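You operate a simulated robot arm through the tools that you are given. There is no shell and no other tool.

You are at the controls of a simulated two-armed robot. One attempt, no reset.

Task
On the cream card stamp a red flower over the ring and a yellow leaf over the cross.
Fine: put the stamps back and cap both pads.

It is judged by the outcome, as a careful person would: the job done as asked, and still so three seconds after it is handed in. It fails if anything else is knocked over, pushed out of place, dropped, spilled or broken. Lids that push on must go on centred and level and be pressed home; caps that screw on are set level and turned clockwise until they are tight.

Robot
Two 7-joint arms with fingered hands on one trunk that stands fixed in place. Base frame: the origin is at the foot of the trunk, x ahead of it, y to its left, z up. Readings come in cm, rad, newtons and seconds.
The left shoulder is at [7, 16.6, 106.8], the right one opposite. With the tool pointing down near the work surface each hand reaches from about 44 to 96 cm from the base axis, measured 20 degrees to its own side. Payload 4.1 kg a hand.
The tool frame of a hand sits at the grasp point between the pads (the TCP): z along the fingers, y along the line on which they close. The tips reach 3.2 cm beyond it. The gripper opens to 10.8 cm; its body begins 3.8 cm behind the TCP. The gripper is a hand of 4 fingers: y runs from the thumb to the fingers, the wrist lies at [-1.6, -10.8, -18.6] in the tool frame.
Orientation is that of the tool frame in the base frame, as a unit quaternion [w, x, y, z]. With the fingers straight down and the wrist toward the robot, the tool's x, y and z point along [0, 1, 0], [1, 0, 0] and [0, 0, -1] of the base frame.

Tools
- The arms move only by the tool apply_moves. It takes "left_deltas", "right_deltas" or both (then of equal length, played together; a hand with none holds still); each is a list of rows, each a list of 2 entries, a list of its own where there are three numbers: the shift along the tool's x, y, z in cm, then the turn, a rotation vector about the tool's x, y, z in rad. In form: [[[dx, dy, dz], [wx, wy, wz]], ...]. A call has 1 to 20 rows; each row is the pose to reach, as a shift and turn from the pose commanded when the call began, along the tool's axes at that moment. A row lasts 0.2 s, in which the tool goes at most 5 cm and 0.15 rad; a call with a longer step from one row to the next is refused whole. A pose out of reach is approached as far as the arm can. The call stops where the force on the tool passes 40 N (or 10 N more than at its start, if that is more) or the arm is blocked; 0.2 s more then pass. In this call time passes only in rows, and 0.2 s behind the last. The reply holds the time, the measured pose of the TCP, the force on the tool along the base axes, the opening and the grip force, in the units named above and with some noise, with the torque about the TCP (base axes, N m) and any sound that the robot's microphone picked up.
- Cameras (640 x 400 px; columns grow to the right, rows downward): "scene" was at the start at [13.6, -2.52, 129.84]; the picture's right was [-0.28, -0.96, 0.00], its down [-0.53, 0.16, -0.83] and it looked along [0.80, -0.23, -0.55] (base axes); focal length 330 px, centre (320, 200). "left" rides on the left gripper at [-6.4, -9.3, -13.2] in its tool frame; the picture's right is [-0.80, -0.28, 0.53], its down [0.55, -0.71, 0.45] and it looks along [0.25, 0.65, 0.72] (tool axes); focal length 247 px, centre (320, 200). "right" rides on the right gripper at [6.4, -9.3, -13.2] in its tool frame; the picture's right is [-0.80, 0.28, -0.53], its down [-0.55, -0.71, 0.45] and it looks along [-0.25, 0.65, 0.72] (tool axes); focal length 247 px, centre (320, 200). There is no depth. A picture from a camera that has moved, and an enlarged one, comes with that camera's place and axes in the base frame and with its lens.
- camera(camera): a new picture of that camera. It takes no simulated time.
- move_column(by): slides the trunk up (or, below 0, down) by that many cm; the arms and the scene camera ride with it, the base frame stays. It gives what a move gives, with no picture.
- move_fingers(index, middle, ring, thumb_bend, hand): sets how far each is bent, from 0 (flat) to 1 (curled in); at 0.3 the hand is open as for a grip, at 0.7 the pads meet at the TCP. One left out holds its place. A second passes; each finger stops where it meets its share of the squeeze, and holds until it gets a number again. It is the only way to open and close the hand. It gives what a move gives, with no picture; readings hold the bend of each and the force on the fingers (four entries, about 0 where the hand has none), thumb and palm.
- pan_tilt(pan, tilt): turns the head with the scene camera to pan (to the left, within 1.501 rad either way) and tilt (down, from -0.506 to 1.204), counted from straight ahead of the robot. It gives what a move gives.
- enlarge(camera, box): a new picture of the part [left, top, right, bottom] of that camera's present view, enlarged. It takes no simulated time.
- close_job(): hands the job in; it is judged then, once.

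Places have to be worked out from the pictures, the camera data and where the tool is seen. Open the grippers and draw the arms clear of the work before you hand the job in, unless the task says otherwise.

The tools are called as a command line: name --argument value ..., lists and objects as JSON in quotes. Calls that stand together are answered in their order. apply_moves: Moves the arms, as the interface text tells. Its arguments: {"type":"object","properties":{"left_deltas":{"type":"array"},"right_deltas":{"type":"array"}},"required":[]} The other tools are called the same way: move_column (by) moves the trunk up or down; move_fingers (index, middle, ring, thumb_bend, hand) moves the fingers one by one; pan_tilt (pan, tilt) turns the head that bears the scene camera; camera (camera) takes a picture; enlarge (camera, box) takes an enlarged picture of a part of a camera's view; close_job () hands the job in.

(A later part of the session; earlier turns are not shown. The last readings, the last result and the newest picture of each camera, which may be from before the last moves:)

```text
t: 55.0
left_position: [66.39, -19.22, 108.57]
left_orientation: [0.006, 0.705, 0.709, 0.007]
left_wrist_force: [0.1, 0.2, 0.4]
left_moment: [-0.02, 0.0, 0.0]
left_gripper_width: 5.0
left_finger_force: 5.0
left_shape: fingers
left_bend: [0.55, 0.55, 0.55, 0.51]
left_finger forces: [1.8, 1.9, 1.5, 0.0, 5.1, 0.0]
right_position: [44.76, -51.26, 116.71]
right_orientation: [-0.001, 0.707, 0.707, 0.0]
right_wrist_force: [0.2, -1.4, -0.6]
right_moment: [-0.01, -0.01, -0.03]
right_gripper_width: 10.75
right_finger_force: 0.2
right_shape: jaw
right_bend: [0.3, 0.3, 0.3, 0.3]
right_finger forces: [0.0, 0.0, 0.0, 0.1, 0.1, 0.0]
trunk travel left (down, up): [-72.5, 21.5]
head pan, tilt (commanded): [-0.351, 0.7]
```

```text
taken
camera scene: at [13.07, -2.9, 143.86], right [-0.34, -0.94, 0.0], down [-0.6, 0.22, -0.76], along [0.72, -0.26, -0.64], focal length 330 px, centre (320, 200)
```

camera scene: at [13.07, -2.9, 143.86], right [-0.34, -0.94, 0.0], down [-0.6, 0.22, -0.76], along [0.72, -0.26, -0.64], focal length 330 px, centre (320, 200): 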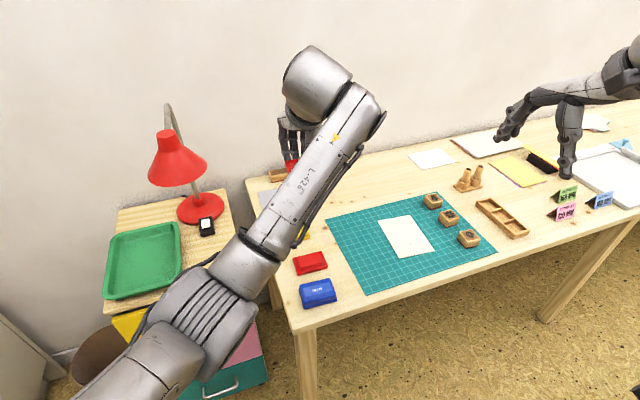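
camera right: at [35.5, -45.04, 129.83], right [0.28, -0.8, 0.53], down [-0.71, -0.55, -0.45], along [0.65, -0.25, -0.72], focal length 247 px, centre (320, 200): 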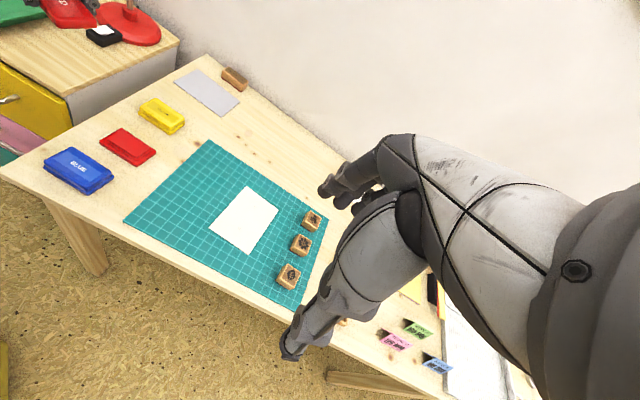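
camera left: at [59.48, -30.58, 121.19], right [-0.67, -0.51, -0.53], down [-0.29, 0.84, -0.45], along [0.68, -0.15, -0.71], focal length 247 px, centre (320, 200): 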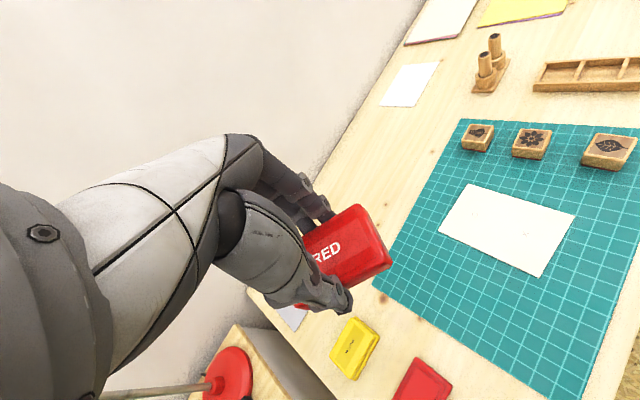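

Reached it, though near its limit, so placing the lid aside is the sounder plan. I go back to (68, -31.3) and then lower the trunk so the lid comes down over the free mat strip.

apply_moves --left_deltas '[[[-1.5, 0.25, 0], [0, 0, 0]], [[-3.0, 0.45, 0], [0, 0, 0]], [[-4.5, 0.7, 0], [0, 0, 0]], [[-6.0, 0.9, 0], [0, 0, 0]], [[-7.5, 1.1, 0], [0, 0, 0]], [[-9.0, 1.35, 0], [0, 0, 0]], [[-10.5, 1.6, 0], [0, 0, 0]], [[-11.8, 1.75, 0], [0, 0, 0]], [[-11.8, 1.75, 0], [0, 0, 0]]]'

move_column --by -18

camera --camera "scene"

camera --camera "left"

camera --camera "right"

```text
t: 57.0
left_position: [68.07, -31.01, 107.75]
left_orientation: [0.001, 0.704, 0.71, -0.003]
left_wrist_force: [0.6, -0.2, -0.2]
left_moment: [0.02, 0.01, -0.01]
left_gripper_width: 5.0
left_finger_force: 5.0
left_shape: fingers
left_bend: [0.55, 0.55, 0.55, 0.51]
left_finger forces: [1.6, 1.8, 1.7, 0.0, 5.1, 0.0]
right_position: [44.82, -51.23, 116.76]
right_orientation: [0.001, 0.707, 0.707, 0.0]
right_wrist_force: [-0.5, -0.3, 0.3]
right_moment: [-0.03, -0.01, 0.0]
right_gripper_width: 10.76
right_finger_force: 0.1
right_shape: jaw
right_bend: [0.3, 0.3, 0.3, 0.3]
right_finger forces: [0.1, 0.1, 0.0, 0.0, 0.1, 0.0]
trunk travel left (down, up): [-72.5, 21.5]
head pan, tilt (commanded): [-0.351, 0.7]
```

```text
t: 59.0
left_position: [68.1, -31.02, 90.18]
left_orientation: [0.004, 0.706, 0.708, 0.0]
left_wrist_force: [0.5, 0.3, -0.1]
left_moment: [0.0, -0.01, -0.02]
left_gripper_width: 5.01
left_finger_force: 5.1
left_shape: fingers
left_bend: [0.55, 0.55, 0.55, 0.51]
left_finger forces: [1.6, 1.8, 1.7, 0.0, 5.1, 0.0]
right_position: [44.62, -51.44, 98.78]
right_orientation: [0.001, 0.707, 0.707, 0.001]
right_wrist_force: [-0.3, 0.1, 1.3]
right_moment: [0.03, -0.05, 0.02]
right_gripper_width: 10.78
right_finger_force: 0.1
right_shape: jaw
right_bend: [0.3, 0.3, 0.3, 0.3]
right_finger forces: [0.0, 0.1, 0.1, 0.0, 0.0, 0.0]
trunk travel left (down, up): [-54.5, 39.5]
head pan, tilt (commanded): [-0.351, 0.7]
```

```text
taken
camera scene: at [13.05, -2.94, 125.86], right [-0.34, -0.94, 0.0], down [-0.6, 0.22, -0.76], along [0.72, -0.26, -0.64], focal length 330 px, centre (320, 200)
```

scene: 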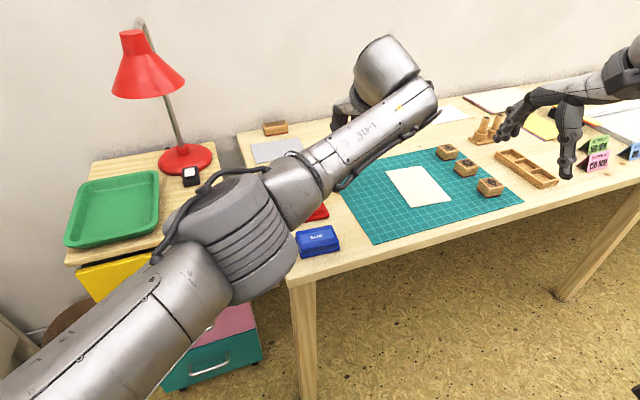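

```text
taken
camera left: at [58.82, -37.54, 103.33], right [-0.28, -0.8, -0.53], down [-0.71, 0.54, -0.46], along [0.65, 0.25, -0.72], focal length 247 px, centre (320, 200)
```

left: 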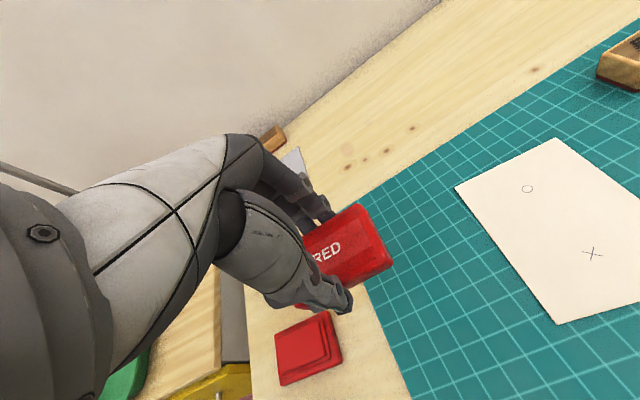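

```text
taken
camera right: at [35.49, -45.03, 111.84], right [0.28, -0.8, 0.53], down [-0.71, -0.55, -0.45], along [0.65, -0.25, -0.72], focal length 247 px, centre (320, 200)
```

right: 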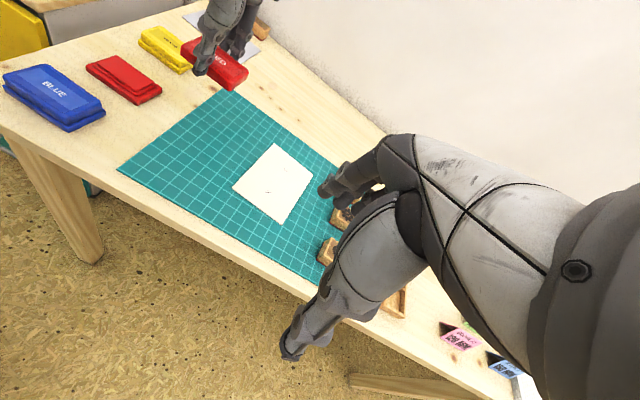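

The lid is above the free mat strip at (68, -31), z=90. I lower the trunk 8 cm more, then feel down with the arm in small steps.

move_column --by -8

apply_moves --left_deltas '[[[0, 0, 0.6], [0, 0, 0]], [[0, 0, 1.2], [0, 0, 0]], [[0, 0, 1.8], [0, 0, 0]], [[0, 0, 2.3], [0, 0, 0]], [[0, 0, 2.6], [0, 0, 0]]]'

enlarge --camera "right" --box '[140, 30, 300, 150]'

enlarge --camera "left" --box '[240, 180, 440, 340]'

```text
t: 60.2
left_position: [68.12, -31.1, 82.33]
left_orientation: [0.002, 0.705, 0.709, 0.0]
left_wrist_force: [-0.4, -0.2, 0.1]
left_moment: [0.03, -0.01, -0.02]
left_gripper_width: 5.0
left_finger_force: 5.1
left_shape: fingers
left_bend: [0.55, 0.55, 0.55, 0.51]
left_finger forces: [1.6, 1.8, 1.7, 0.1, 5.2, 0.0]
right_position: [44.67, -51.38, 90.9]
right_orientation: [0.0, 0.708, 0.706, -0.001]
right_wrist_force: [-0.2, 0.6, 0.3]
right_moment: [0.02, 0.03, -0.04]
right_gripper_width: 10.76
right_finger_force: 0.0
right_shape: jaw
right_bend: [0.3, 0.3, 0.3, 0.3]
right_finger forces: [0.0, 0.0, 0.1, 0.0, 0.1, 0.0]
trunk travel left (down, up): [-46.5, 47.5]
head pan, tilt (commanded): [-0.351, 0.7]
```

```text
t: 61.4
left_position: [67.91, -31.33, 79.6]
left_orientation: [0.003, 0.706, 0.708, 0.0]
left_wrist_force: [-0.5, 0.5, -0.7]
left_moment: [-0.01, 0.01, 0.02]
left_gripper_width: 4.99
left_finger_force: 5.0
left_shape: fingers
left_bend: [0.55, 0.55, 0.55, 0.51]
left_finger forces: [1.6, 1.8, 1.6, 0.0, 5.0, 0.1]
right_position: [44.68, -51.39, 90.71]
right_orientation: [0.0, 0.707, 0.707, 0.0]
right_wrist_force: [0.0, -0.5, -0.5]
right_moment: [0.01, 0.0, 0.01]
right_gripper_width: 10.74
right_finger_force: 0.1
right_shape: jaw
right_bend: [0.3, 0.3, 0.3, 0.3]
right_finger forces: [0.0, 0.0, 0.0, 0.1, 0.0, 0.0]
trunk travel left (down, up): [-46.5, 47.5]
head pan, tilt (commanded): [-0.351, 0.7]
```

```text
3.33 times, centred on (220, 90) of right
camera zoom: at [35.5, -45.04, 103.83], right [0.28, -0.8, 0.53], down [-0.71, -0.55, -0.45], along [0.65, -0.25, -0.72], focal length 823 px, centre (653, 567)
```

zoom: 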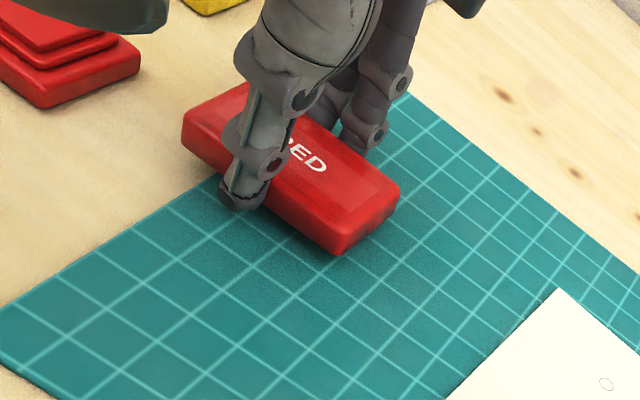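

```text
2.50 times, centred on (340, 260) of left
camera zoom: at [58.62, -37.75, 92.63], right [-0.28, -0.8, -0.53], down [-0.71, 0.54, -0.45], along [0.65, 0.25, -0.72], focal length 617 px, centre (270, 50)
```

zoom: 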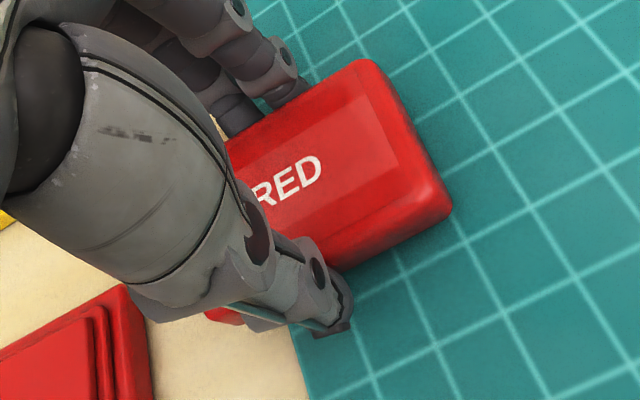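

The lid hovers just over the mat. I continue down in 0.15 cm steps until I feel contact.

apply_moves --left_deltas '[[[0, 0, 0.15], [0, 0, 0]], [[0, 0, 0.3], [0, 0, 0]], [[0, 0, 0.45], [0, 0, 0]], [[0, 0, 0.6], [0, 0, 0]]]'

enlarge --camera "right" --box '[140, 30, 300, 150]'

```text
t: 62.4
left_position: [67.94, -31.39, 79.02]
left_orientation: [0.004, 0.707, 0.707, 0.0]
left_wrist_force: [0.9, -0.7, 3.2]
left_moment: [0.05, -0.19, -0.05]
left_gripper_width: 5.02
left_finger_force: 6.6
left_shape: fingers
left_bend: [0.55, 0.55, 0.55, 0.51]
left_finger forces: [1.7, 5.6, 1.8, 0.1, 4.9, 0.1]
right_position: [44.63, -51.45, 90.76]
right_orientation: [0.001, 0.708, 0.707, 0.0]
right_wrist_force: [0.3, -0.3, 1.0]
right_moment: [0.0, 0.0, -0.02]
right_gripper_width: 10.78
right_finger_force: 0.1
right_shape: jaw
right_bend: [0.3, 0.3, 0.3, 0.3]
right_finger forces: [0.1, 0.1, 0.0, 0.0, 0.1, 0.0]
trunk travel left (down, up): [-46.5, 47.5]
head pan, tilt (commanded): [-0.351, 0.7]
```

```text
3.33 times, centred on (220, 90) of right
camera zoom: at [35.47, -45.03, 103.85], right [0.28, -0.8, 0.53], down [-0.71, -0.55, -0.45], along [0.65, -0.25, -0.72], focal length 823 px, centre (653, 567)
```

zoom: 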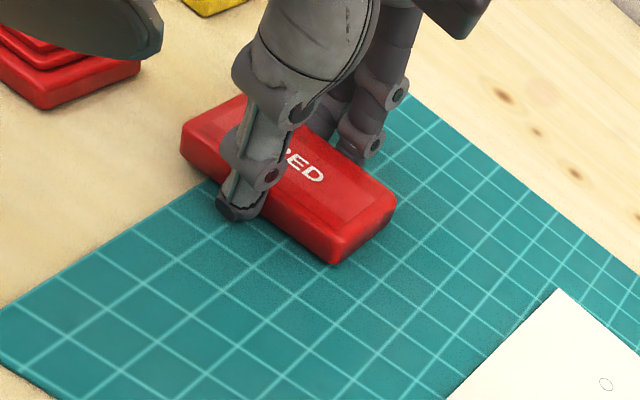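

Contact at z≈79.0 (the middle fingertip touches the mat), so the lid is on or a hair above it. I release the lid gently.

move_fingers --hand "left" --index 0.49 --middle 0.48 --ring 0.49 --thumb_bend 0.46

enlarge --camera "right" --box '[140, 30, 300, 150]'

enlarge --camera "left" --box '[240, 180, 440, 340]'

```text
t: 63.4
left_position: [67.79, -31.27, 78.88]
left_orientation: [0.003, 0.707, 0.707, 0.001]
left_wrist_force: [-0.1, -1.6, 11.4]
left_moment: [0.1, -0.4, -0.08]
left_gripper_width: 6.22
left_finger_force: 5.6
left_shape: fingers
left_bend: [0.49, 0.48, 0.49, 0.46]
left_finger forces: [0.1, 11.1, 0.1, 0.0, 0.0, 0.0]
right_position: [44.58, -51.34, 90.84]
right_orientation: [0.0, 0.708, 0.706, 0.001]
right_wrist_force: [0.0, 0.4, -0.1]
right_moment: [0.01, -0.02, 0.02]
right_gripper_width: 10.77
right_finger_force: 0.1
right_shape: jaw
right_bend: [0.3, 0.3, 0.3, 0.3]
right_finger forces: [0.1, 0.0, 0.0, 0.0, 0.0, 0.1]
trunk travel left (down, up): [-46.5, 47.5]
head pan, tilt (commanded): [-0.351, 0.7]
```

```text
3.33 times, centred on (220, 90) of right
camera zoom: at [35.37, -45.01, 103.9], right [0.28, -0.8, 0.53], down [-0.71, -0.55, -0.45], along [0.65, -0.25, -0.72], focal length 823 px, centre (653, 567)
```

zoom: 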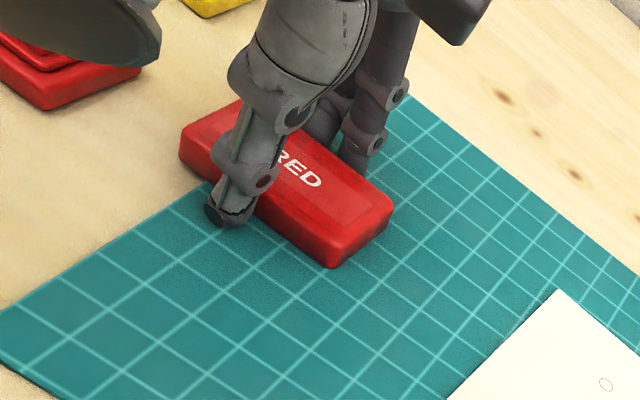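

```text
2.50 times, centred on (340, 260) of left
camera zoom: at [58.54, -37.69, 91.92], right [-0.28, -0.8, -0.53], down [-0.7, 0.55, -0.45], along [0.65, 0.25, -0.72], focal length 617 px, centre (270, 50)
```

zoom: 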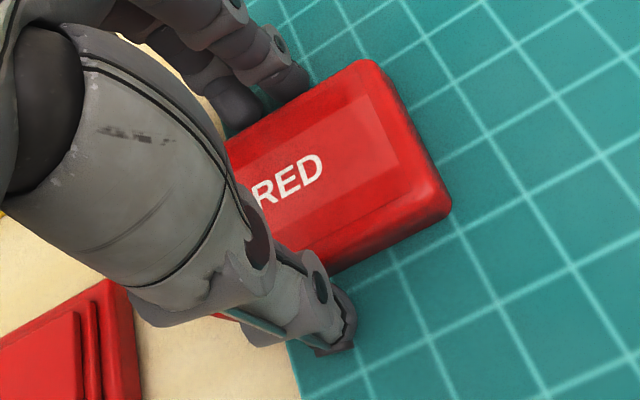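

The lid rests flat on the mat. I lift the hand straight up a little, open wider and rise clear.

apply_moves --left_deltas '[[[0, 0, -0.3], [0, 0, 0]], [[0, 0, -0.7], [0, 0, 0]]]'

move_fingers --hand "left" --index 0.42 --middle 0.42 --ring 0.42 --thumb_bend 0.42

apply_moves --left_deltas '[[[0, 0, -1.5], [0, 0, 0]], [[0, 0, -3.0], [0, 0, 0]], [[0, 0, -4.5], [0, 0, 0]], [[0, 0, -6.0], [0, 0, 0]], [[0, 0, -7.5], [0, 0, 0]]]'

enlarge --camera "right" --box '[0, 20, 320, 220]'

```text
t: 64.0
left_position: [67.98, -31.19, 79.2]
left_orientation: [0.0, 0.705, 0.709, -0.001]
left_wrist_force: [0.0, 0.0, -0.1]
left_moment: [-0.01, 0.0, 0.01]
left_gripper_width: 6.23
left_finger_force: 0.0
left_shape: fingers
left_bend: [0.49, 0.48, 0.49, 0.46]
left_finger forces: [0.1, 0.0, 0.0, 0.0, 0.1, 0.1]
right_position: [44.92, -51.4, 90.67]
right_orientation: [0.0, 0.707, 0.707, -0.001]
right_wrist_force: [0.6, 0.0, 0.3]
right_moment: [0.02, 0.0, 0.02]
right_gripper_width: 10.77
right_finger_force: 0.1
right_shape: jaw
right_bend: [0.3, 0.3, 0.3, 0.3]
right_finger forces: [0.0, 0.0, 0.0, 0.1, 0.1, 0.0]
trunk travel left (down, up): [-46.5, 47.5]
head pan, tilt (commanded): [-0.351, 0.7]
```

```text
t: 65.0
left_position: [67.91, -31.35, 79.67]
left_orientation: [0.004, 0.706, 0.708, 0.0]
left_wrist_force: [-0.7, 0.1, -0.1]
left_moment: [-0.03, 0.01, 0.01]
left_gripper_width: 7.66
left_finger_force: 0.0
left_shape: fingers
left_bend: [0.42, 0.42, 0.42, 0.42]
left_finger forces: [0.1, 0.1, 0.0, 0.1, 0.1, 0.0]
right_position: [44.73, -51.4, 90.8]
right_orientation: [0.0, 0.708, 0.707, 0.0]
right_wrist_force: [0.6, 0.8, -0.6]
right_moment: [-0.01, -0.01, 0.03]
right_gripper_width: 10.74
right_finger_force: 0.0
right_shape: jaw
right_bend: [0.3, 0.3, 0.3, 0.3]
right_finger forces: [0.1, 0.0, 0.0, 0.0, 0.1, 0.0]
trunk travel left (down, up): [-46.5, 47.5]
head pan, tilt (commanded): [-0.351, 0.7]
```

```text
t: 66.2
left_position: [68.46, -30.56, 86.52]
left_orientation: [-0.001, 0.703, 0.711, -0.004]
left_wrist_force: [-1.1, -0.4, 0.1]
left_moment: [0.07, -0.05, 0.0]
left_gripper_width: 7.67
left_finger_force: 0.0
left_shape: fingers
left_bend: [0.42, 0.42, 0.42, 0.42]
left_finger forces: [0.0, 0.1, 0.1, 0.1, 0.1, 0.0]
right_position: [44.69, -51.33, 90.75]
right_orientation: [0.0, 0.707, 0.707, 0.0]
right_wrist_force: [0.0, 0.1, -0.2]
right_moment: [0.0, 0.06, 0.01]
right_gripper_width: 10.78
right_finger_force: 0.1
right_shape: jaw
right_bend: [0.3, 0.3, 0.3, 0.3]
right_finger forces: [0.1, 0.0, 0.1, 0.0, 0.1, 0.1]
trunk travel left (down, up): [-46.5, 47.5]
head pan, tilt (commanded): [-0.351, 0.7]
```

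```text
2.00 times, centred on (160, 120) of right
camera zoom: at [35.53, -45.0, 103.83], right [0.28, -0.8, 0.53], down [-0.71, -0.55, -0.45], along [0.65, -0.25, -0.72], focal length 494 px, centre (640, 360)
```

zoom: 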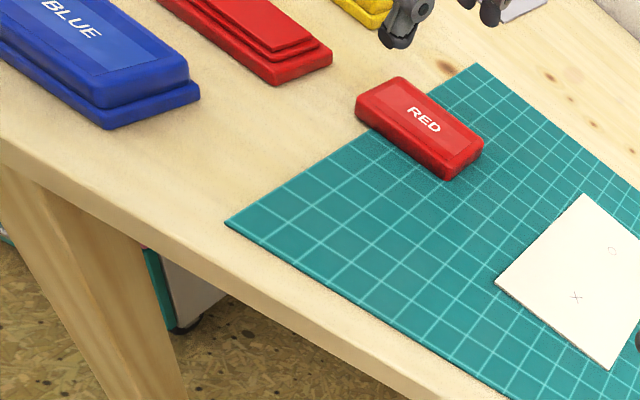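

The red lid lies flat on the mat. The yellow pad is in the left arm's comfortable extended range, so I take the left hand above it, near (77.2, -18.6).

apply_moves --left_deltas '[[[1.5, 1.1, 0], [0, 0, 0]], [[3.0, 2.2, 0], [0, 0, 0]], [[4.5, 3.3, 0], [0, 0, 0]], [[6.0, 4.4, 0], [0, 0, 0]], [[7.5, 5.5, 0], [0, 0, 0]], [[9.0, 6.6, 0], [0, 0, 0]], [[10.5, 7.7, 0], [0, 0, 0]], [[12.4, 9.1, 0], [0, 0, 0]], [[12.4, 9.1, 0], [0, 0, 0]]]'

camera --camera "left"

camera --camera "right"

camera --camera "scene"

```text
t: 68.2
left_position: [76.16, -20.13, 86.55]
left_orientation: [0.001, 0.713, 0.701, -0.001]
left_wrist_force: [0.1, 0.5, 0.1]
left_moment: [-0.02, 0.03, -0.03]
left_gripper_width: 7.68
left_finger_force: 0.1
left_shape: fingers
left_bend: [0.42, 0.42, 0.42, 0.42]
left_finger forces: [0.1, 0.0, 0.1, 0.0, 0.0, 0.1]
right_position: [44.65, -51.36, 90.77]
right_orientation: [0.0, 0.708, 0.706, 0.001]
right_wrist_force: [-1.0, 0.6, 0.0]
right_moment: [0.0, 0.0, -0.04]
right_gripper_width: 10.76
right_finger_force: 0.1
right_shape: jaw
right_bend: [0.3, 0.3, 0.3, 0.3]
right_finger forces: [0.0, 0.0, 0.0, 0.0, 0.1, 0.1]
trunk travel left (down, up): [-46.5, 47.5]
head pan, tilt (commanded): [-0.351, 0.7]
```

```text
taken
camera left: at [66.91, -26.37, 99.67], right [-0.3, -0.8, -0.53], down [-0.7, 0.56, -0.45], along [0.65, 0.24, -0.72], focal length 247 px, centre (320, 200)
```

left: 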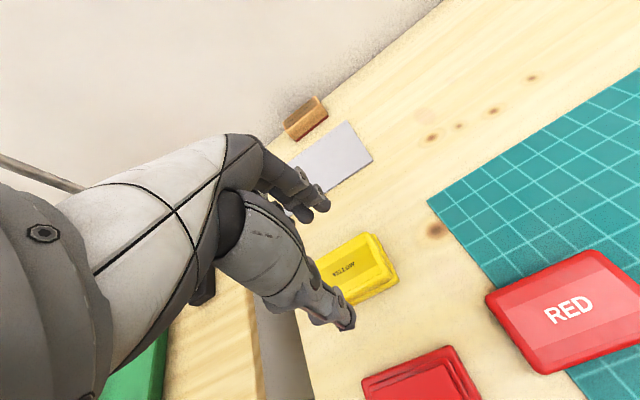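

```text
taken
camera right: at [35.48, -45.07, 103.82], right [0.28, -0.8, 0.53], down [-0.71, -0.55, -0.45], along [0.65, -0.25, -0.72], focal length 247 px, centre (320, 200)
```

right: 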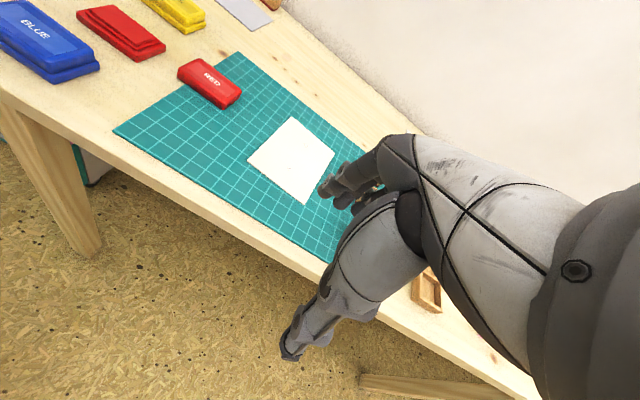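

```text
taken
camera scene: at [13.04, -2.98, 117.85], right [-0.34, -0.94, 0.0], down [-0.6, 0.22, -0.76], along [0.72, -0.26, -0.64], focal length 330 px, centre (320, 200)
```

scene: 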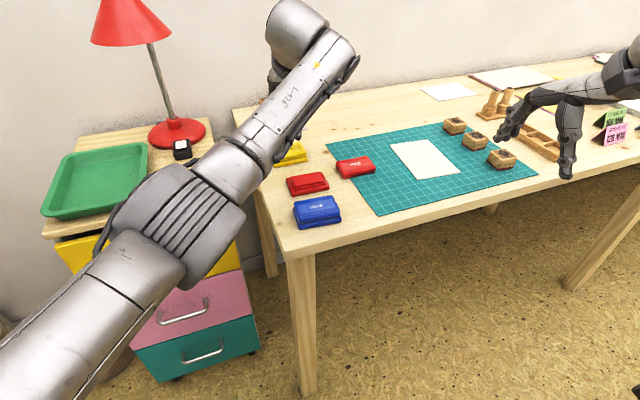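

The left arm sits about 1.3 cm off its command here, pressed against the torso, so it's better to park it and use the right arm for the yellow lid too. I move the left hand away to the left and then raise the trunk to its starting height.

apply_moves --left_deltas '[[[1.8, -0.3, -0.5], [0, 0, 0]], [[3.6, -0.7, -1.0], [0, 0, 0]], [[5.4, -1.1, -1.3], [0, 0, 0]], [[7.2, -1.5, -1.6], [0, 0, 0]], [[9.0, -1.9, -1.8], [0, 0, 0]], [[10.8, -2.3, -2.0], [0, 0, 0]], [[12.8, -2.7, -2.5], [0, 0, 0]], [[14.8, -3.5, -3.0], [0, 0, 0]], [[16.8, -4.4, -3.5], [0, 0, 0]], [[18.8, -5.3, -4.0], [0, 0, 0]]]'

camera --camera "scene"

```text
t: 70.4
left_position: [71.23, -1.23, 90.5]
left_orientation: [0.0, 0.712, 0.702, -0.002]
left_wrist_force: [-0.3, -0.2, -0.1]
left_moment: [0.04, 0.01, -0.01]
left_gripper_width: 7.68
left_finger_force: 0.1
left_shape: fingers
left_bend: [0.42, 0.42, 0.42, 0.42]
left_finger forces: [0.1, 0.0, 0.0, 0.0, 0.0, 0.0]
right_position: [44.69, -51.29, 90.69]
right_orientation: [0.0, 0.707, 0.707, -0.001]
right_wrist_force: [0.0, -0.3, -0.7]
right_moment: [-0.01, -0.01, 0.0]
right_gripper_width: 10.79
right_finger_force: 0.0
right_shape: jaw
right_bend: [0.3, 0.3, 0.3, 0.3]
right_finger forces: [0.0, 0.0, 0.0, 0.0, 0.0, 0.0]
trunk travel left (down, up): [-46.5, 47.5]
head pan, tilt (commanded): [-0.351, 0.7]
```

```text
taken
camera scene: at [13.05, -2.9, 117.86], right [-0.34, -0.94, 0.0], down [-0.6, 0.22, -0.76], along [0.72, -0.26, -0.64], focal length 330 px, centre (320, 200)
```

scene: 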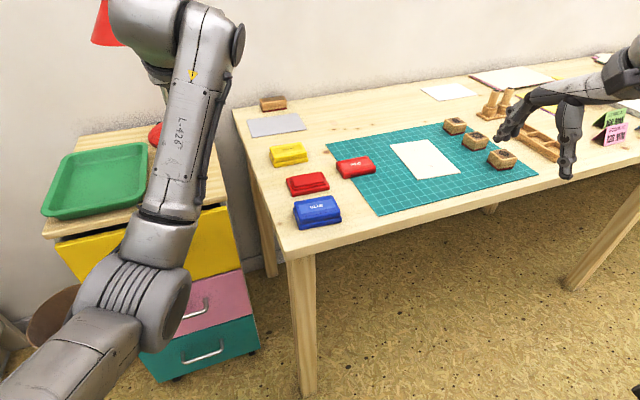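

The left hand is out of the way and the table is clearly visible. I move it a little further left, then raise the trunk 11 cm to its starting height.

apply_moves --left_deltas '[[[1.5, -0.5, -0.2], [0, 0, 0]], [[3.0, -1.0, -0.4], [0, 0, 0]], [[4.5, -1.5, -0.6], [0, 0, 0]], [[6.0, -2.0, -0.8], [0, 0, 0]], [[7.5, -2.5, -1.0], [0, 0, 0]]]'

move_column --by 11

pan_tilt --pan -0.45 --tilt 0.65

camera --camera "scene"

```text
t: 71.6
left_position: [68.8, 6.36, 91.63]
left_orientation: [0.001, 0.712, 0.702, -0.002]
left_wrist_force: [-0.1, -0.9, 1.0]
left_moment: [-0.03, -0.02, 0.02]
left_gripper_width: 7.67
left_finger_force: 0.1
left_shape: fingers
left_bend: [0.42, 0.42, 0.42, 0.42]
left_finger forces: [0.1, 0.0, 0.0, 0.1, 0.0, 0.0]
right_position: [44.75, -51.33, 90.71]
right_orientation: [0.0, 0.707, 0.707, 0.0]
right_wrist_force: [-0.1, -0.5, 0.1]
right_moment: [0.0, 0.02, -0.01]
right_gripper_width: 10.76
right_finger_force: 0.0
right_shape: jaw
right_bend: [0.3, 0.3, 0.3, 0.3]
right_finger forces: [0.1, 0.1, 0.0, 0.0, 0.0, 0.0]
trunk travel left (down, up): [-46.5, 47.5]
head pan, tilt (commanded): [-0.351, 0.7]
```

```text
t: 72.3
left_position: [68.41, 6.29, 95.66]
left_orientation: [-0.008, 0.712, 0.702, -0.011]
left_wrist_force: [-7.4, 1.1, -7.9]
left_moment: [-0.16, -0.37, 0.1]
left_gripper_width: 7.69
left_finger_force: 5.1
left_shape: fingers
left_bend: [0.42, 0.42, 0.42, 0.42]
left_finger forces: [0.0, 0.0, 0.0, 0.0, 0.0, 10.6]
right_position: [44.89, -51.37, 95.56]
right_orientation: [0.0, 0.708, 0.706, 0.0]
right_wrist_force: [0.1, 0.7, -0.7]
right_moment: [-0.01, 0.0, -0.03]
right_gripper_width: 10.74
right_finger_force: 0.0
right_shape: jaw
right_bend: [0.3, 0.3, 0.3, 0.3]
right_finger forces: [0.1, 0.0, 0.0, 0.0, 0.0, 0.0]
trunk travel left (down, up): [-51.3, 42.7]
head pan, tilt (commanded): [-0.351, 0.7]
stopped: the force on the tool passed its limit at 75 N (the readings are from after the stop); the commanded pose is now the measured one
```

```text
t: 73.0
left_position: [68.42, 6.36, 95.59]
left_orientation: [-0.008, 0.713, 0.701, -0.011]
left_wrist_force: [-9.1, 0.1, -11.4]
left_moment: [-0.16, -0.37, 0.14]
left_gripper_width: 7.68
left_finger_force: 6.9
left_shape: fingers
left_bend: [0.42, 0.42, 0.42, 0.42]
left_finger forces: [0.1, 0.0, 0.0, 0.1, 0.0, 13.8]
right_position: [44.68, -51.38, 95.58]
right_orientation: [-0.001, 0.707, 0.707, 0.0]
right_wrist_force: [0.3, -1.1, -0.2]
right_moment: [0.02, 0.02, 0.02]
right_gripper_width: 10.75
right_finger_force: 0.0
right_shape: jaw
right_bend: [0.3, 0.3, 0.3, 0.3]
right_finger forces: [0.1, 0.1, 0.0, 0.0, 0.0, 0.1]
trunk travel left (down, up): [-51.3, 42.7]
head pan, tilt (commanded): [-0.45, 0.649]
```

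```text
taken
camera scene: at [12.9, -3.77, 123.12], right [-0.43, -0.9, 0.0], down [-0.54, 0.26, -0.8], along [0.72, -0.35, -0.6], focal length 330 px, centre (320, 200)
```

scene: 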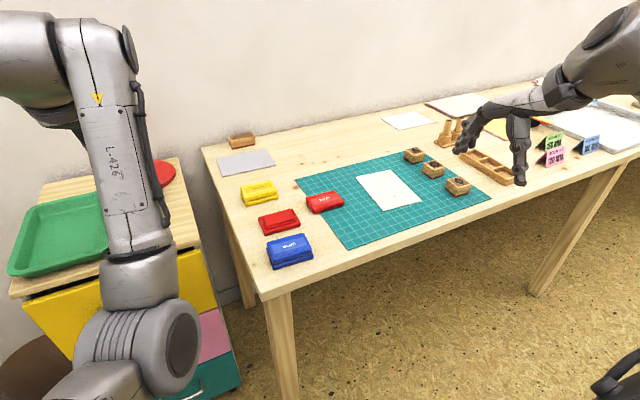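

The left palm met something above — the lamp's shade — when the trunk rose; I must back off gently. First a look at it.

pan_tilt --pan 0.15 --tilt 0.4

camera --camera "scene"

camera --camera "left"

```text
t: 74.0
left_position: [68.54, 6.34, 95.79]
left_orientation: [-0.007, 0.713, 0.702, -0.011]
left_wrist_force: [-10.7, 0.9, -13.4]
left_moment: [-0.2, -0.5, 0.12]
left_gripper_width: 7.68
left_finger_force: 9.4
left_shape: fingers
left_bend: [0.42, 0.42, 0.42, 0.42]
left_finger forces: [0.0, 0.0, 0.0, 0.0, 0.1, 17.8]
right_position: [44.81, -51.37, 95.55]
right_orientation: [0.0, 0.707, 0.707, 0.0]
right_wrist_force: [0.3, 0.1, 0.1]
right_moment: [0.02, -0.01, 0.01]
right_gripper_width: 10.76
right_finger_force: 0.1
right_shape: jaw
right_bend: [0.3, 0.3, 0.3, 0.3]
right_finger forces: [0.0, 0.1, 0.0, 0.0, 0.0, 0.1]
trunk travel left (down, up): [-51.3, 42.7]
head pan, tilt (commanded): [0.15, 0.4]
```

```text
taken
camera scene: at [14.25, 1.39, 125.37], right [0.15, -0.99, 0.0], down [-0.39, -0.06, -0.92], along [0.91, 0.14, -0.39], focal length 330 px, centre (320, 200)
```

scene: 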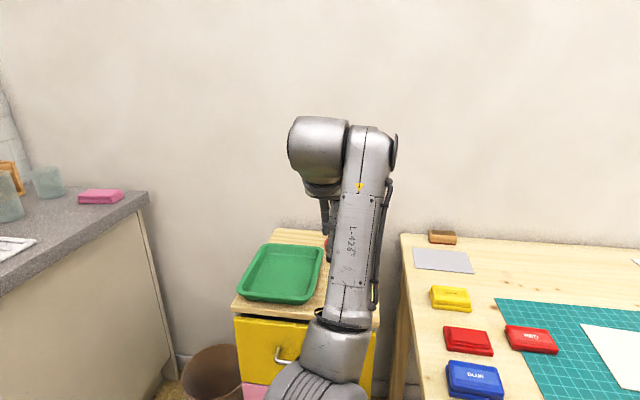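

```text
taken
camera left: at [59.49, 0.13, 108.98], right [-0.31, -0.8, -0.52], down [-0.71, 0.56, -0.43], along [0.63, 0.24, -0.74], focal length 247 px, centre (320, 200)
```

left: 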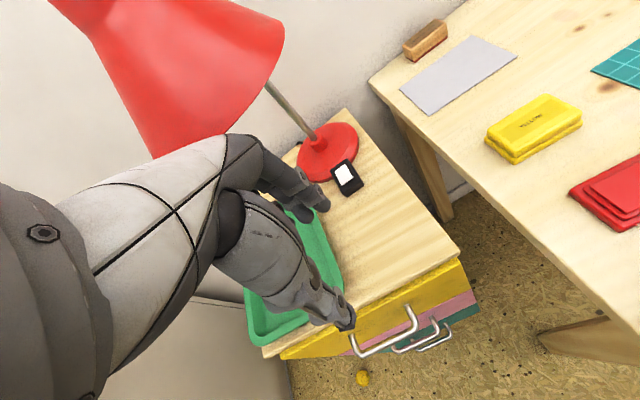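

The knuckles press on the lamp shade's rim (about 17 N, lamp pushing back and down). I ease the hand down and back toward the robot, away from the shade.

apply_moves --left_deltas '[[[0, -0.3, 0.5], [0, 0, 0]], [[0, -0.8, 1.2], [0, 0, 0]], [[0, -1.5, 2.0], [0, 0, 0]], [[0, -2.3, 2.5], [0, 0, 0]], [[0, -3.0, 3.0], [0, 0, 0]]]'

camera --camera "left"

camera --camera "scene"

```text
t: 75.4
left_position: [66.77, 10.11, 94.42]
left_orientation: [-0.004, 0.691, 0.723, 0.013]
left_wrist_force: [-0.1, 0.2, 0.8]
left_moment: [0.02, 0.0, 0.02]
left_gripper_width: 7.67
left_finger_force: 0.0
left_shape: fingers
left_bend: [0.42, 0.42, 0.42, 0.42]
left_finger forces: [0.0, 0.1, 0.0, 0.0, 0.1, 0.0]
right_position: [44.61, -51.33, 95.51]
right_orientation: [0.001, 0.708, 0.707, 0.0]
right_wrist_force: [0.0, 0.7, -0.2]
right_moment: [0.02, -0.02, -0.02]
right_gripper_width: 10.73
right_finger_force: 0.0
right_shape: jaw
right_bend: [0.3, 0.3, 0.3, 0.3]
right_finger forces: [0.1, 0.0, 0.0, 0.0, 0.1, 0.0]
trunk travel left (down, up): [-51.3, 42.7]
head pan, tilt (commanded): [0.15, 0.4]
stopped in row 5 (left hand): the arm was blocked; the commanded pose is now the measured one
```

```text
taken
camera left: at [57.6, 3.0, 107.25], right [-0.24, -0.8, -0.55], down [-0.72, 0.53, -0.44], along [0.65, 0.29, -0.7], focal length 247 px, centre (320, 200)
```

left: 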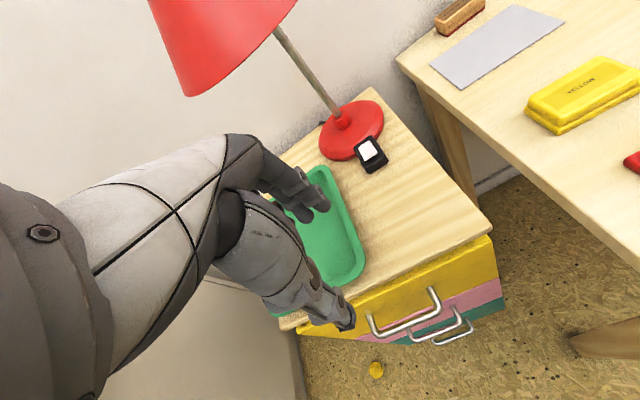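

```text
taken
camera scene: at [14.24, 1.37, 125.38], right [0.15, -0.99, 0.0], down [-0.39, -0.06, -0.92], along [0.91, 0.14, -0.39], focal length 330 px, centre (320, 200)
```

scene: 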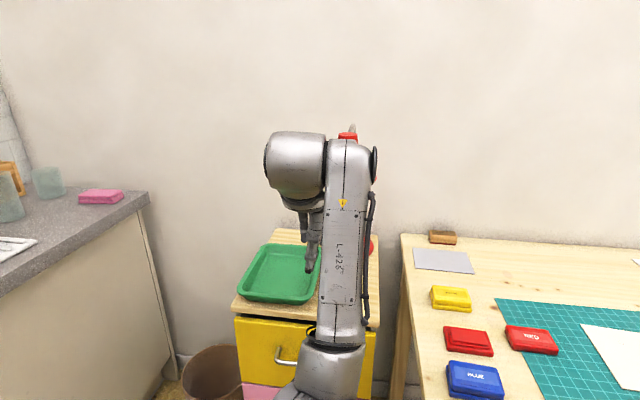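

No more contact; the lamp stands. I retract the left hand toward the robot and down, further from the lamp.

apply_moves --left_deltas '[[[0, -1.0, 0.5], [0, 0, 0]], [[0, -2.0, 1.0], [0, 0, 0]], [[0, -3.0, 1.5], [0, 0, 0]], [[0, -4.0, 2.0], [0, 0, 0]], [[0, -5.0, 2.5], [0, 0, 0]], [[0, -6.0, 3.0], [0, 0, 0]]]'

camera --camera "left"

camera --camera "scene"

```text
t: 77.0
left_position: [64.12, 14.66, 92.04]
left_orientation: [-0.007, 0.662, 0.748, 0.045]
left_wrist_force: [0.7, -1.8, 0.1]
left_moment: [0.0, 0.03, -0.02]
left_gripper_width: 7.7
left_finger_force: 0.0
left_shape: fingers
left_bend: [0.42, 0.42, 0.42, 0.42]
left_finger forces: [0.1, 0.0, 0.0, 0.0, 0.1, 0.0]
left hand out of reach, approached as far as the arm can: row 3, 4, 5, 6
right_position: [44.81, -51.37, 95.52]
right_orientation: [0.0, 0.708, 0.707, 0.0]
right_wrist_force: [-0.4, 0.3, 0.1]
right_moment: [0.03, -0.02, 0.02]
right_gripper_width: 10.76
right_finger_force: 0.0
right_shape: jaw
right_bend: [0.3, 0.3, 0.3, 0.3]
right_finger forces: [0.0, 0.1, 0.1, 0.0, 0.0, 0.0]
trunk travel left (down, up): [-51.3, 42.7]
head pan, tilt (commanded): [0.15, 0.4]
stopped in row 6 (left hand): the arm was blocked; the commanded pose is now the measured one
```

```text
taken
camera left: at [55.09, 6.2, 104.05], right [-0.16, -0.78, -0.6], down [-0.74, 0.49, -0.45], along [0.65, 0.38, -0.66], focal length 247 px, centre (320, 200)
```

left: 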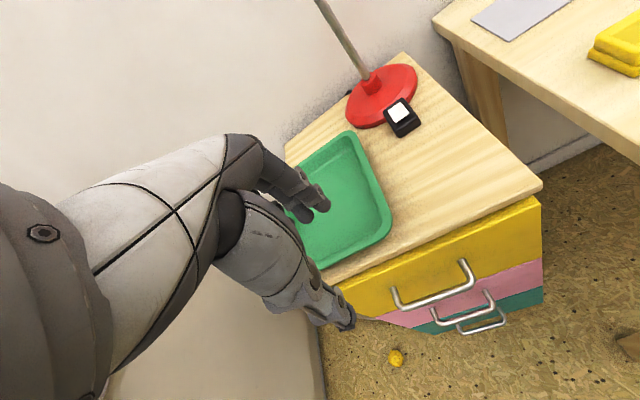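

```text
taken
camera scene: at [14.25, 1.38, 125.38], right [0.15, -0.99, 0.0], down [-0.39, -0.06, -0.92], along [0.91, 0.14, -0.39], focal length 330 px, centre (320, 200)
```

scene: 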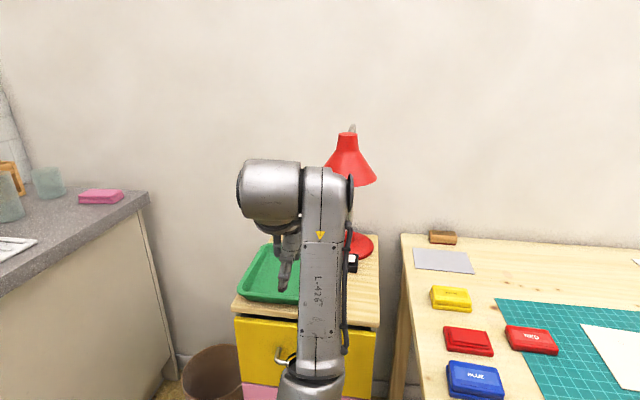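

The left hand is clear of both lamp and table at (64, 15, 92), and the lamp stands upright. I leave the trunk here and turn to the right arm; first a fresh look at the work area.

pan_tilt --pan -0.5 --tilt 0.62

camera --camera "scene"

enlarge --camera "scene" --box '[380, 130, 520, 220]'

enlarge --camera "scene" --box '[200, 150, 360, 270]'

```text
t: 78.0
left_position: [64.08, 14.69, 91.91]
left_orientation: [-0.006, 0.662, 0.748, 0.045]
left_wrist_force: [-0.1, -0.3, 0.4]
left_moment: [-0.02, 0.02, 0.01]
left_gripper_width: 7.69
left_finger_force: 0.0
left_shape: fingers
left_bend: [0.42, 0.42, 0.42, 0.42]
left_finger forces: [0.0, 0.0, 0.0, 0.0, 0.0, 0.0]
right_position: [44.74, -51.38, 95.52]
right_orientation: [-0.001, 0.708, 0.706, 0.0]
right_wrist_force: [0.2, 0.3, 0.2]
right_moment: [-0.01, 0.01, 0.0]
right_gripper_width: 10.74
right_finger_force: 0.1
right_shape: jaw
right_bend: [0.3, 0.3, 0.3, 0.3]
right_finger forces: [0.0, 0.0, 0.0, 0.0, 0.0, 0.1]
trunk travel left (down, up): [-51.3, 42.7]
head pan, tilt (commanded): [-0.499, 0.62]
```

```text
taken
camera scene: at [12.8, -4.21, 123.39], right [-0.48, -0.88, 0.0], down [-0.51, 0.28, -0.81], along [0.71, -0.39, -0.58], focal length 330 px, centre (320, 200)
```

scene: 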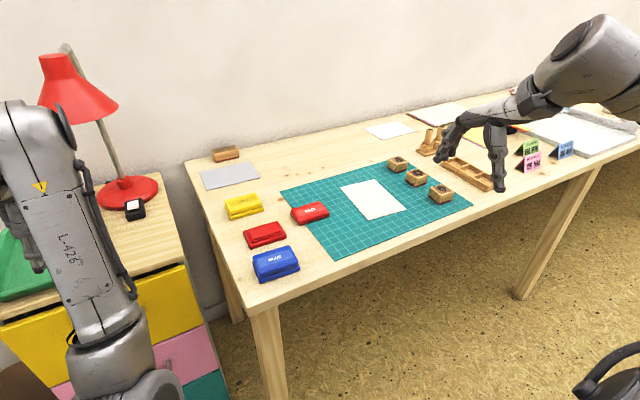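

```text
4.44 times, centred on (450, 175) of scene
camera zoom: at [12.8, -4.21, 123.39], right [-0.48, -0.88, 0.0], down [-0.51, 0.28, -0.81], along [0.71, -0.39, -0.58], focal length 1468 px, centre (-258, 311)
```

zoom: 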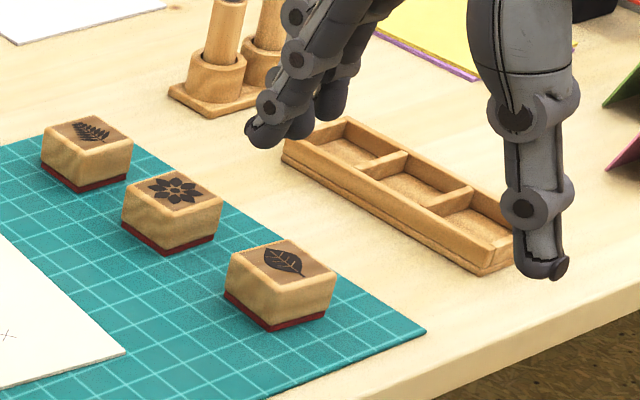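

```text
3.33 times, centred on (280, 210) of scene
camera zoom: at [12.8, -4.21, 123.39], right [-0.48, -0.88, 0.0], down [-0.51, 0.28, -0.81], along [0.71, -0.39, -0.58], focal length 1101 px, centre (453, 167)
```

zoom: 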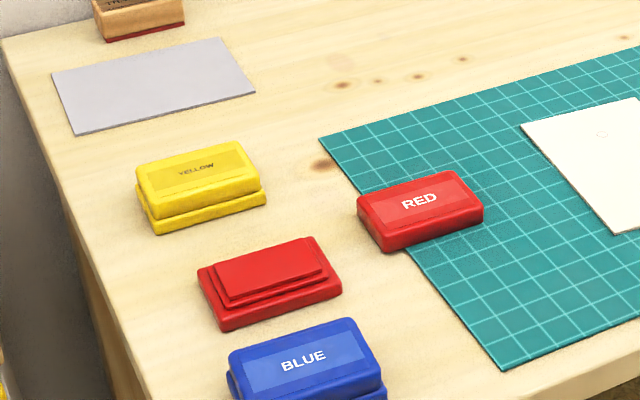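

The view is clear: flower stamp centre about (67.5, -63.9), leaf about (58.6, -63.9), tops near z≈77.7. I pre-shape the right fingers and move the right hand above the flower stamp.

move_fingers --hand "right" --index 0.45 --middle 0.45 --ring 0.45 --thumb_bend 0.45

apply_moves --right_deltas '[[[-1.2, 2.3, 0.3], [0, 0, 0]], [[-2.5, 4.6, 0.8], [0, 0, 0]], [[-3.8, 6.9, 1.4], [0, 0, 0]], [[-5.0, 9.2, 2.0], [0, 0, 0]], [[-6.3, 11.5, 2.7], [0, 0, 0]], [[-7.5, 13.8, 3.4], [0, 0, 0]], [[-8.8, 16.1, 4.1], [0, 0, 0]], [[-10.0, 18.4, 4.8], [0, 0, 0]], [[-11.3, 20.6, 5.6], [0, 0, 0]], [[-12.5, 22.8, 6.5], [0, 0, 0]]]'

camera --camera "right"

camera --camera "scene"

```text
t: 79.0
left_position: [64.12, 14.65, 92.02]
left_orientation: [-0.007, 0.662, 0.748, 0.045]
left_wrist_force: [0.6, -0.8, 0.0]
left_moment: [0.01, -0.01, 0.01]
left_gripper_width: 7.68
left_finger_force: 0.1
left_shape: fingers
left_bend: [0.42, 0.42, 0.42, 0.42]
left_finger forces: [0.0, 0.0, 0.0, 0.1, 0.0, 0.1]
right_position: [44.69, -51.33, 95.68]
right_orientation: [0.0, 0.708, 0.706, 0.0]
right_wrist_force: [-0.9, 0.4, 0.3]
right_moment: [-0.01, -0.03, 0.01]
right_gripper_width: 6.96
right_finger_force: 0.1
right_shape: fingers
right_bend: [0.45, 0.45, 0.45, 0.45]
right_finger forces: [0.0, 0.1, 0.1, 0.1, 0.0, 0.0]
trunk travel left (down, up): [-51.3, 42.7]
head pan, tilt (commanded): [-0.499, 0.62]
```

```text
t: 81.2
left_position: [64.19, 14.46, 92.03]
left_orientation: [-0.008, 0.663, 0.748, 0.044]
left_wrist_force: [0.9, -0.5, 0.5]
left_moment: [0.01, -0.01, 0.0]
left_gripper_width: 7.66
left_finger_force: 0.0
left_shape: fingers
left_bend: [0.42, 0.42, 0.42, 0.42]
left_finger forces: [0.1, 0.0, 0.1, 0.1, 0.0, 0.0]
right_position: [67.75, -64.02, 88.93]
right_orientation: [0.0, 0.707, 0.707, 0.0]
right_wrist_force: [0.5, -0.1, -0.4]
right_moment: [0.01, 0.0, 0.02]
right_gripper_width: 6.96
right_finger_force: 0.0
right_shape: fingers
right_bend: [0.45, 0.45, 0.45, 0.45]
right_finger forces: [0.0, 0.0, 0.1, 0.1, 0.0, 0.0]
trunk travel left (down, up): [-51.3, 42.7]
head pan, tilt (commanded): [-0.499, 0.62]
```

```text
taken
camera right: at [58.5, -57.68, 102.07], right [0.28, -0.8, 0.53], down [-0.71, -0.55, -0.45], along [0.65, -0.25, -0.72], focal length 247 px, centre (320, 200)
```

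right: 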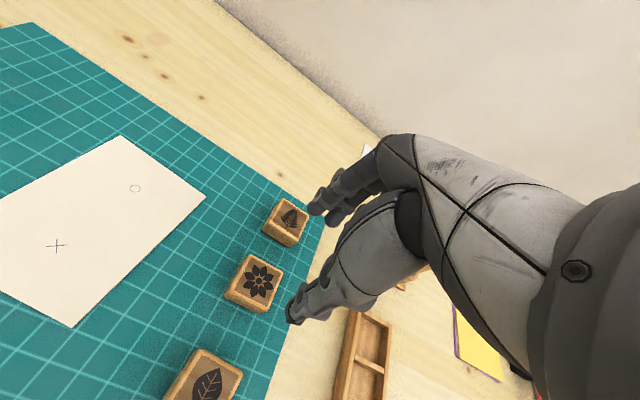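

```text
taken
camera scene: at [12.89, -4.32, 123.37], right [-0.48, -0.88, 0.0], down [-0.51, 0.28, -0.81], along [0.71, -0.39, -0.58], focal length 330 px, centre (320, 200)
```

scene: 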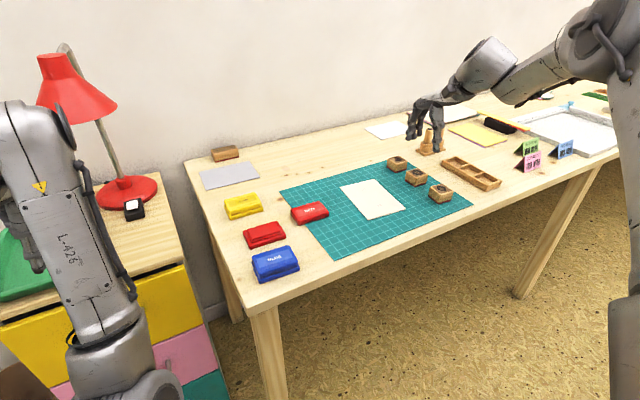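

The right arm follows well and hovers above the flower stamp. I zoom in to get stamp positions and yaw, plus the ring and the cross.

enlarge --camera "right" --box '[150, 180, 350, 400]'

enlarge --camera "right" --box '[0, 120, 220, 340]'

enlarge --camera "scene" --box '[380, 100, 480, 210]'

```text
1.82 times, centred on (250, 290) of right
camera zoom: at [58.5, -57.68, 102.07], right [0.28, -0.8, 0.53], down [-0.71, -0.55, -0.45], along [0.65, -0.25, -0.72], focal length 449 px, centre (447, 36)
```

zoom: 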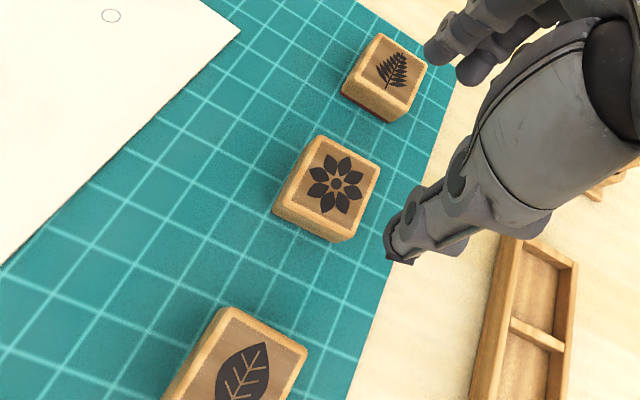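

```text
1.82 times, centred on (110, 230) of right
camera zoom: at [58.5, -57.68, 102.07], right [0.28, -0.8, 0.53], down [-0.71, -0.55, -0.45], along [0.65, -0.25, -0.72], focal length 449 px, centre (702, 146)
```

zoom: 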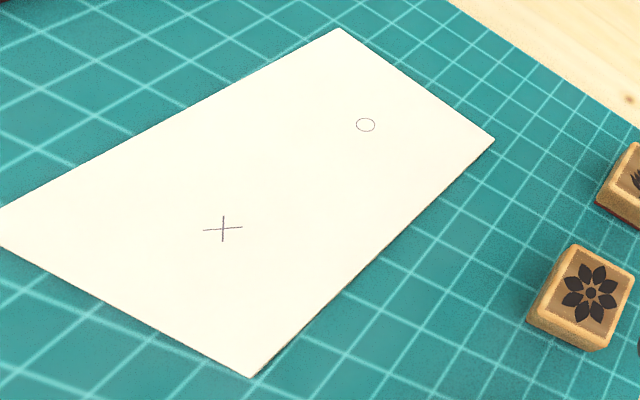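

```text
3.64 times, centred on (430, 155) of scene
camera zoom: at [12.89, -4.32, 123.37], right [-0.48, -0.88, 0.0], down [-0.51, 0.28, -0.81], along [0.71, -0.39, -0.58], focal length 1201 px, centre (-80, 364)
```

zoom: 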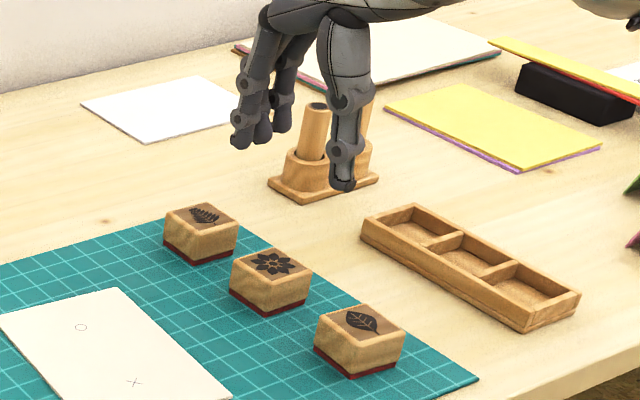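

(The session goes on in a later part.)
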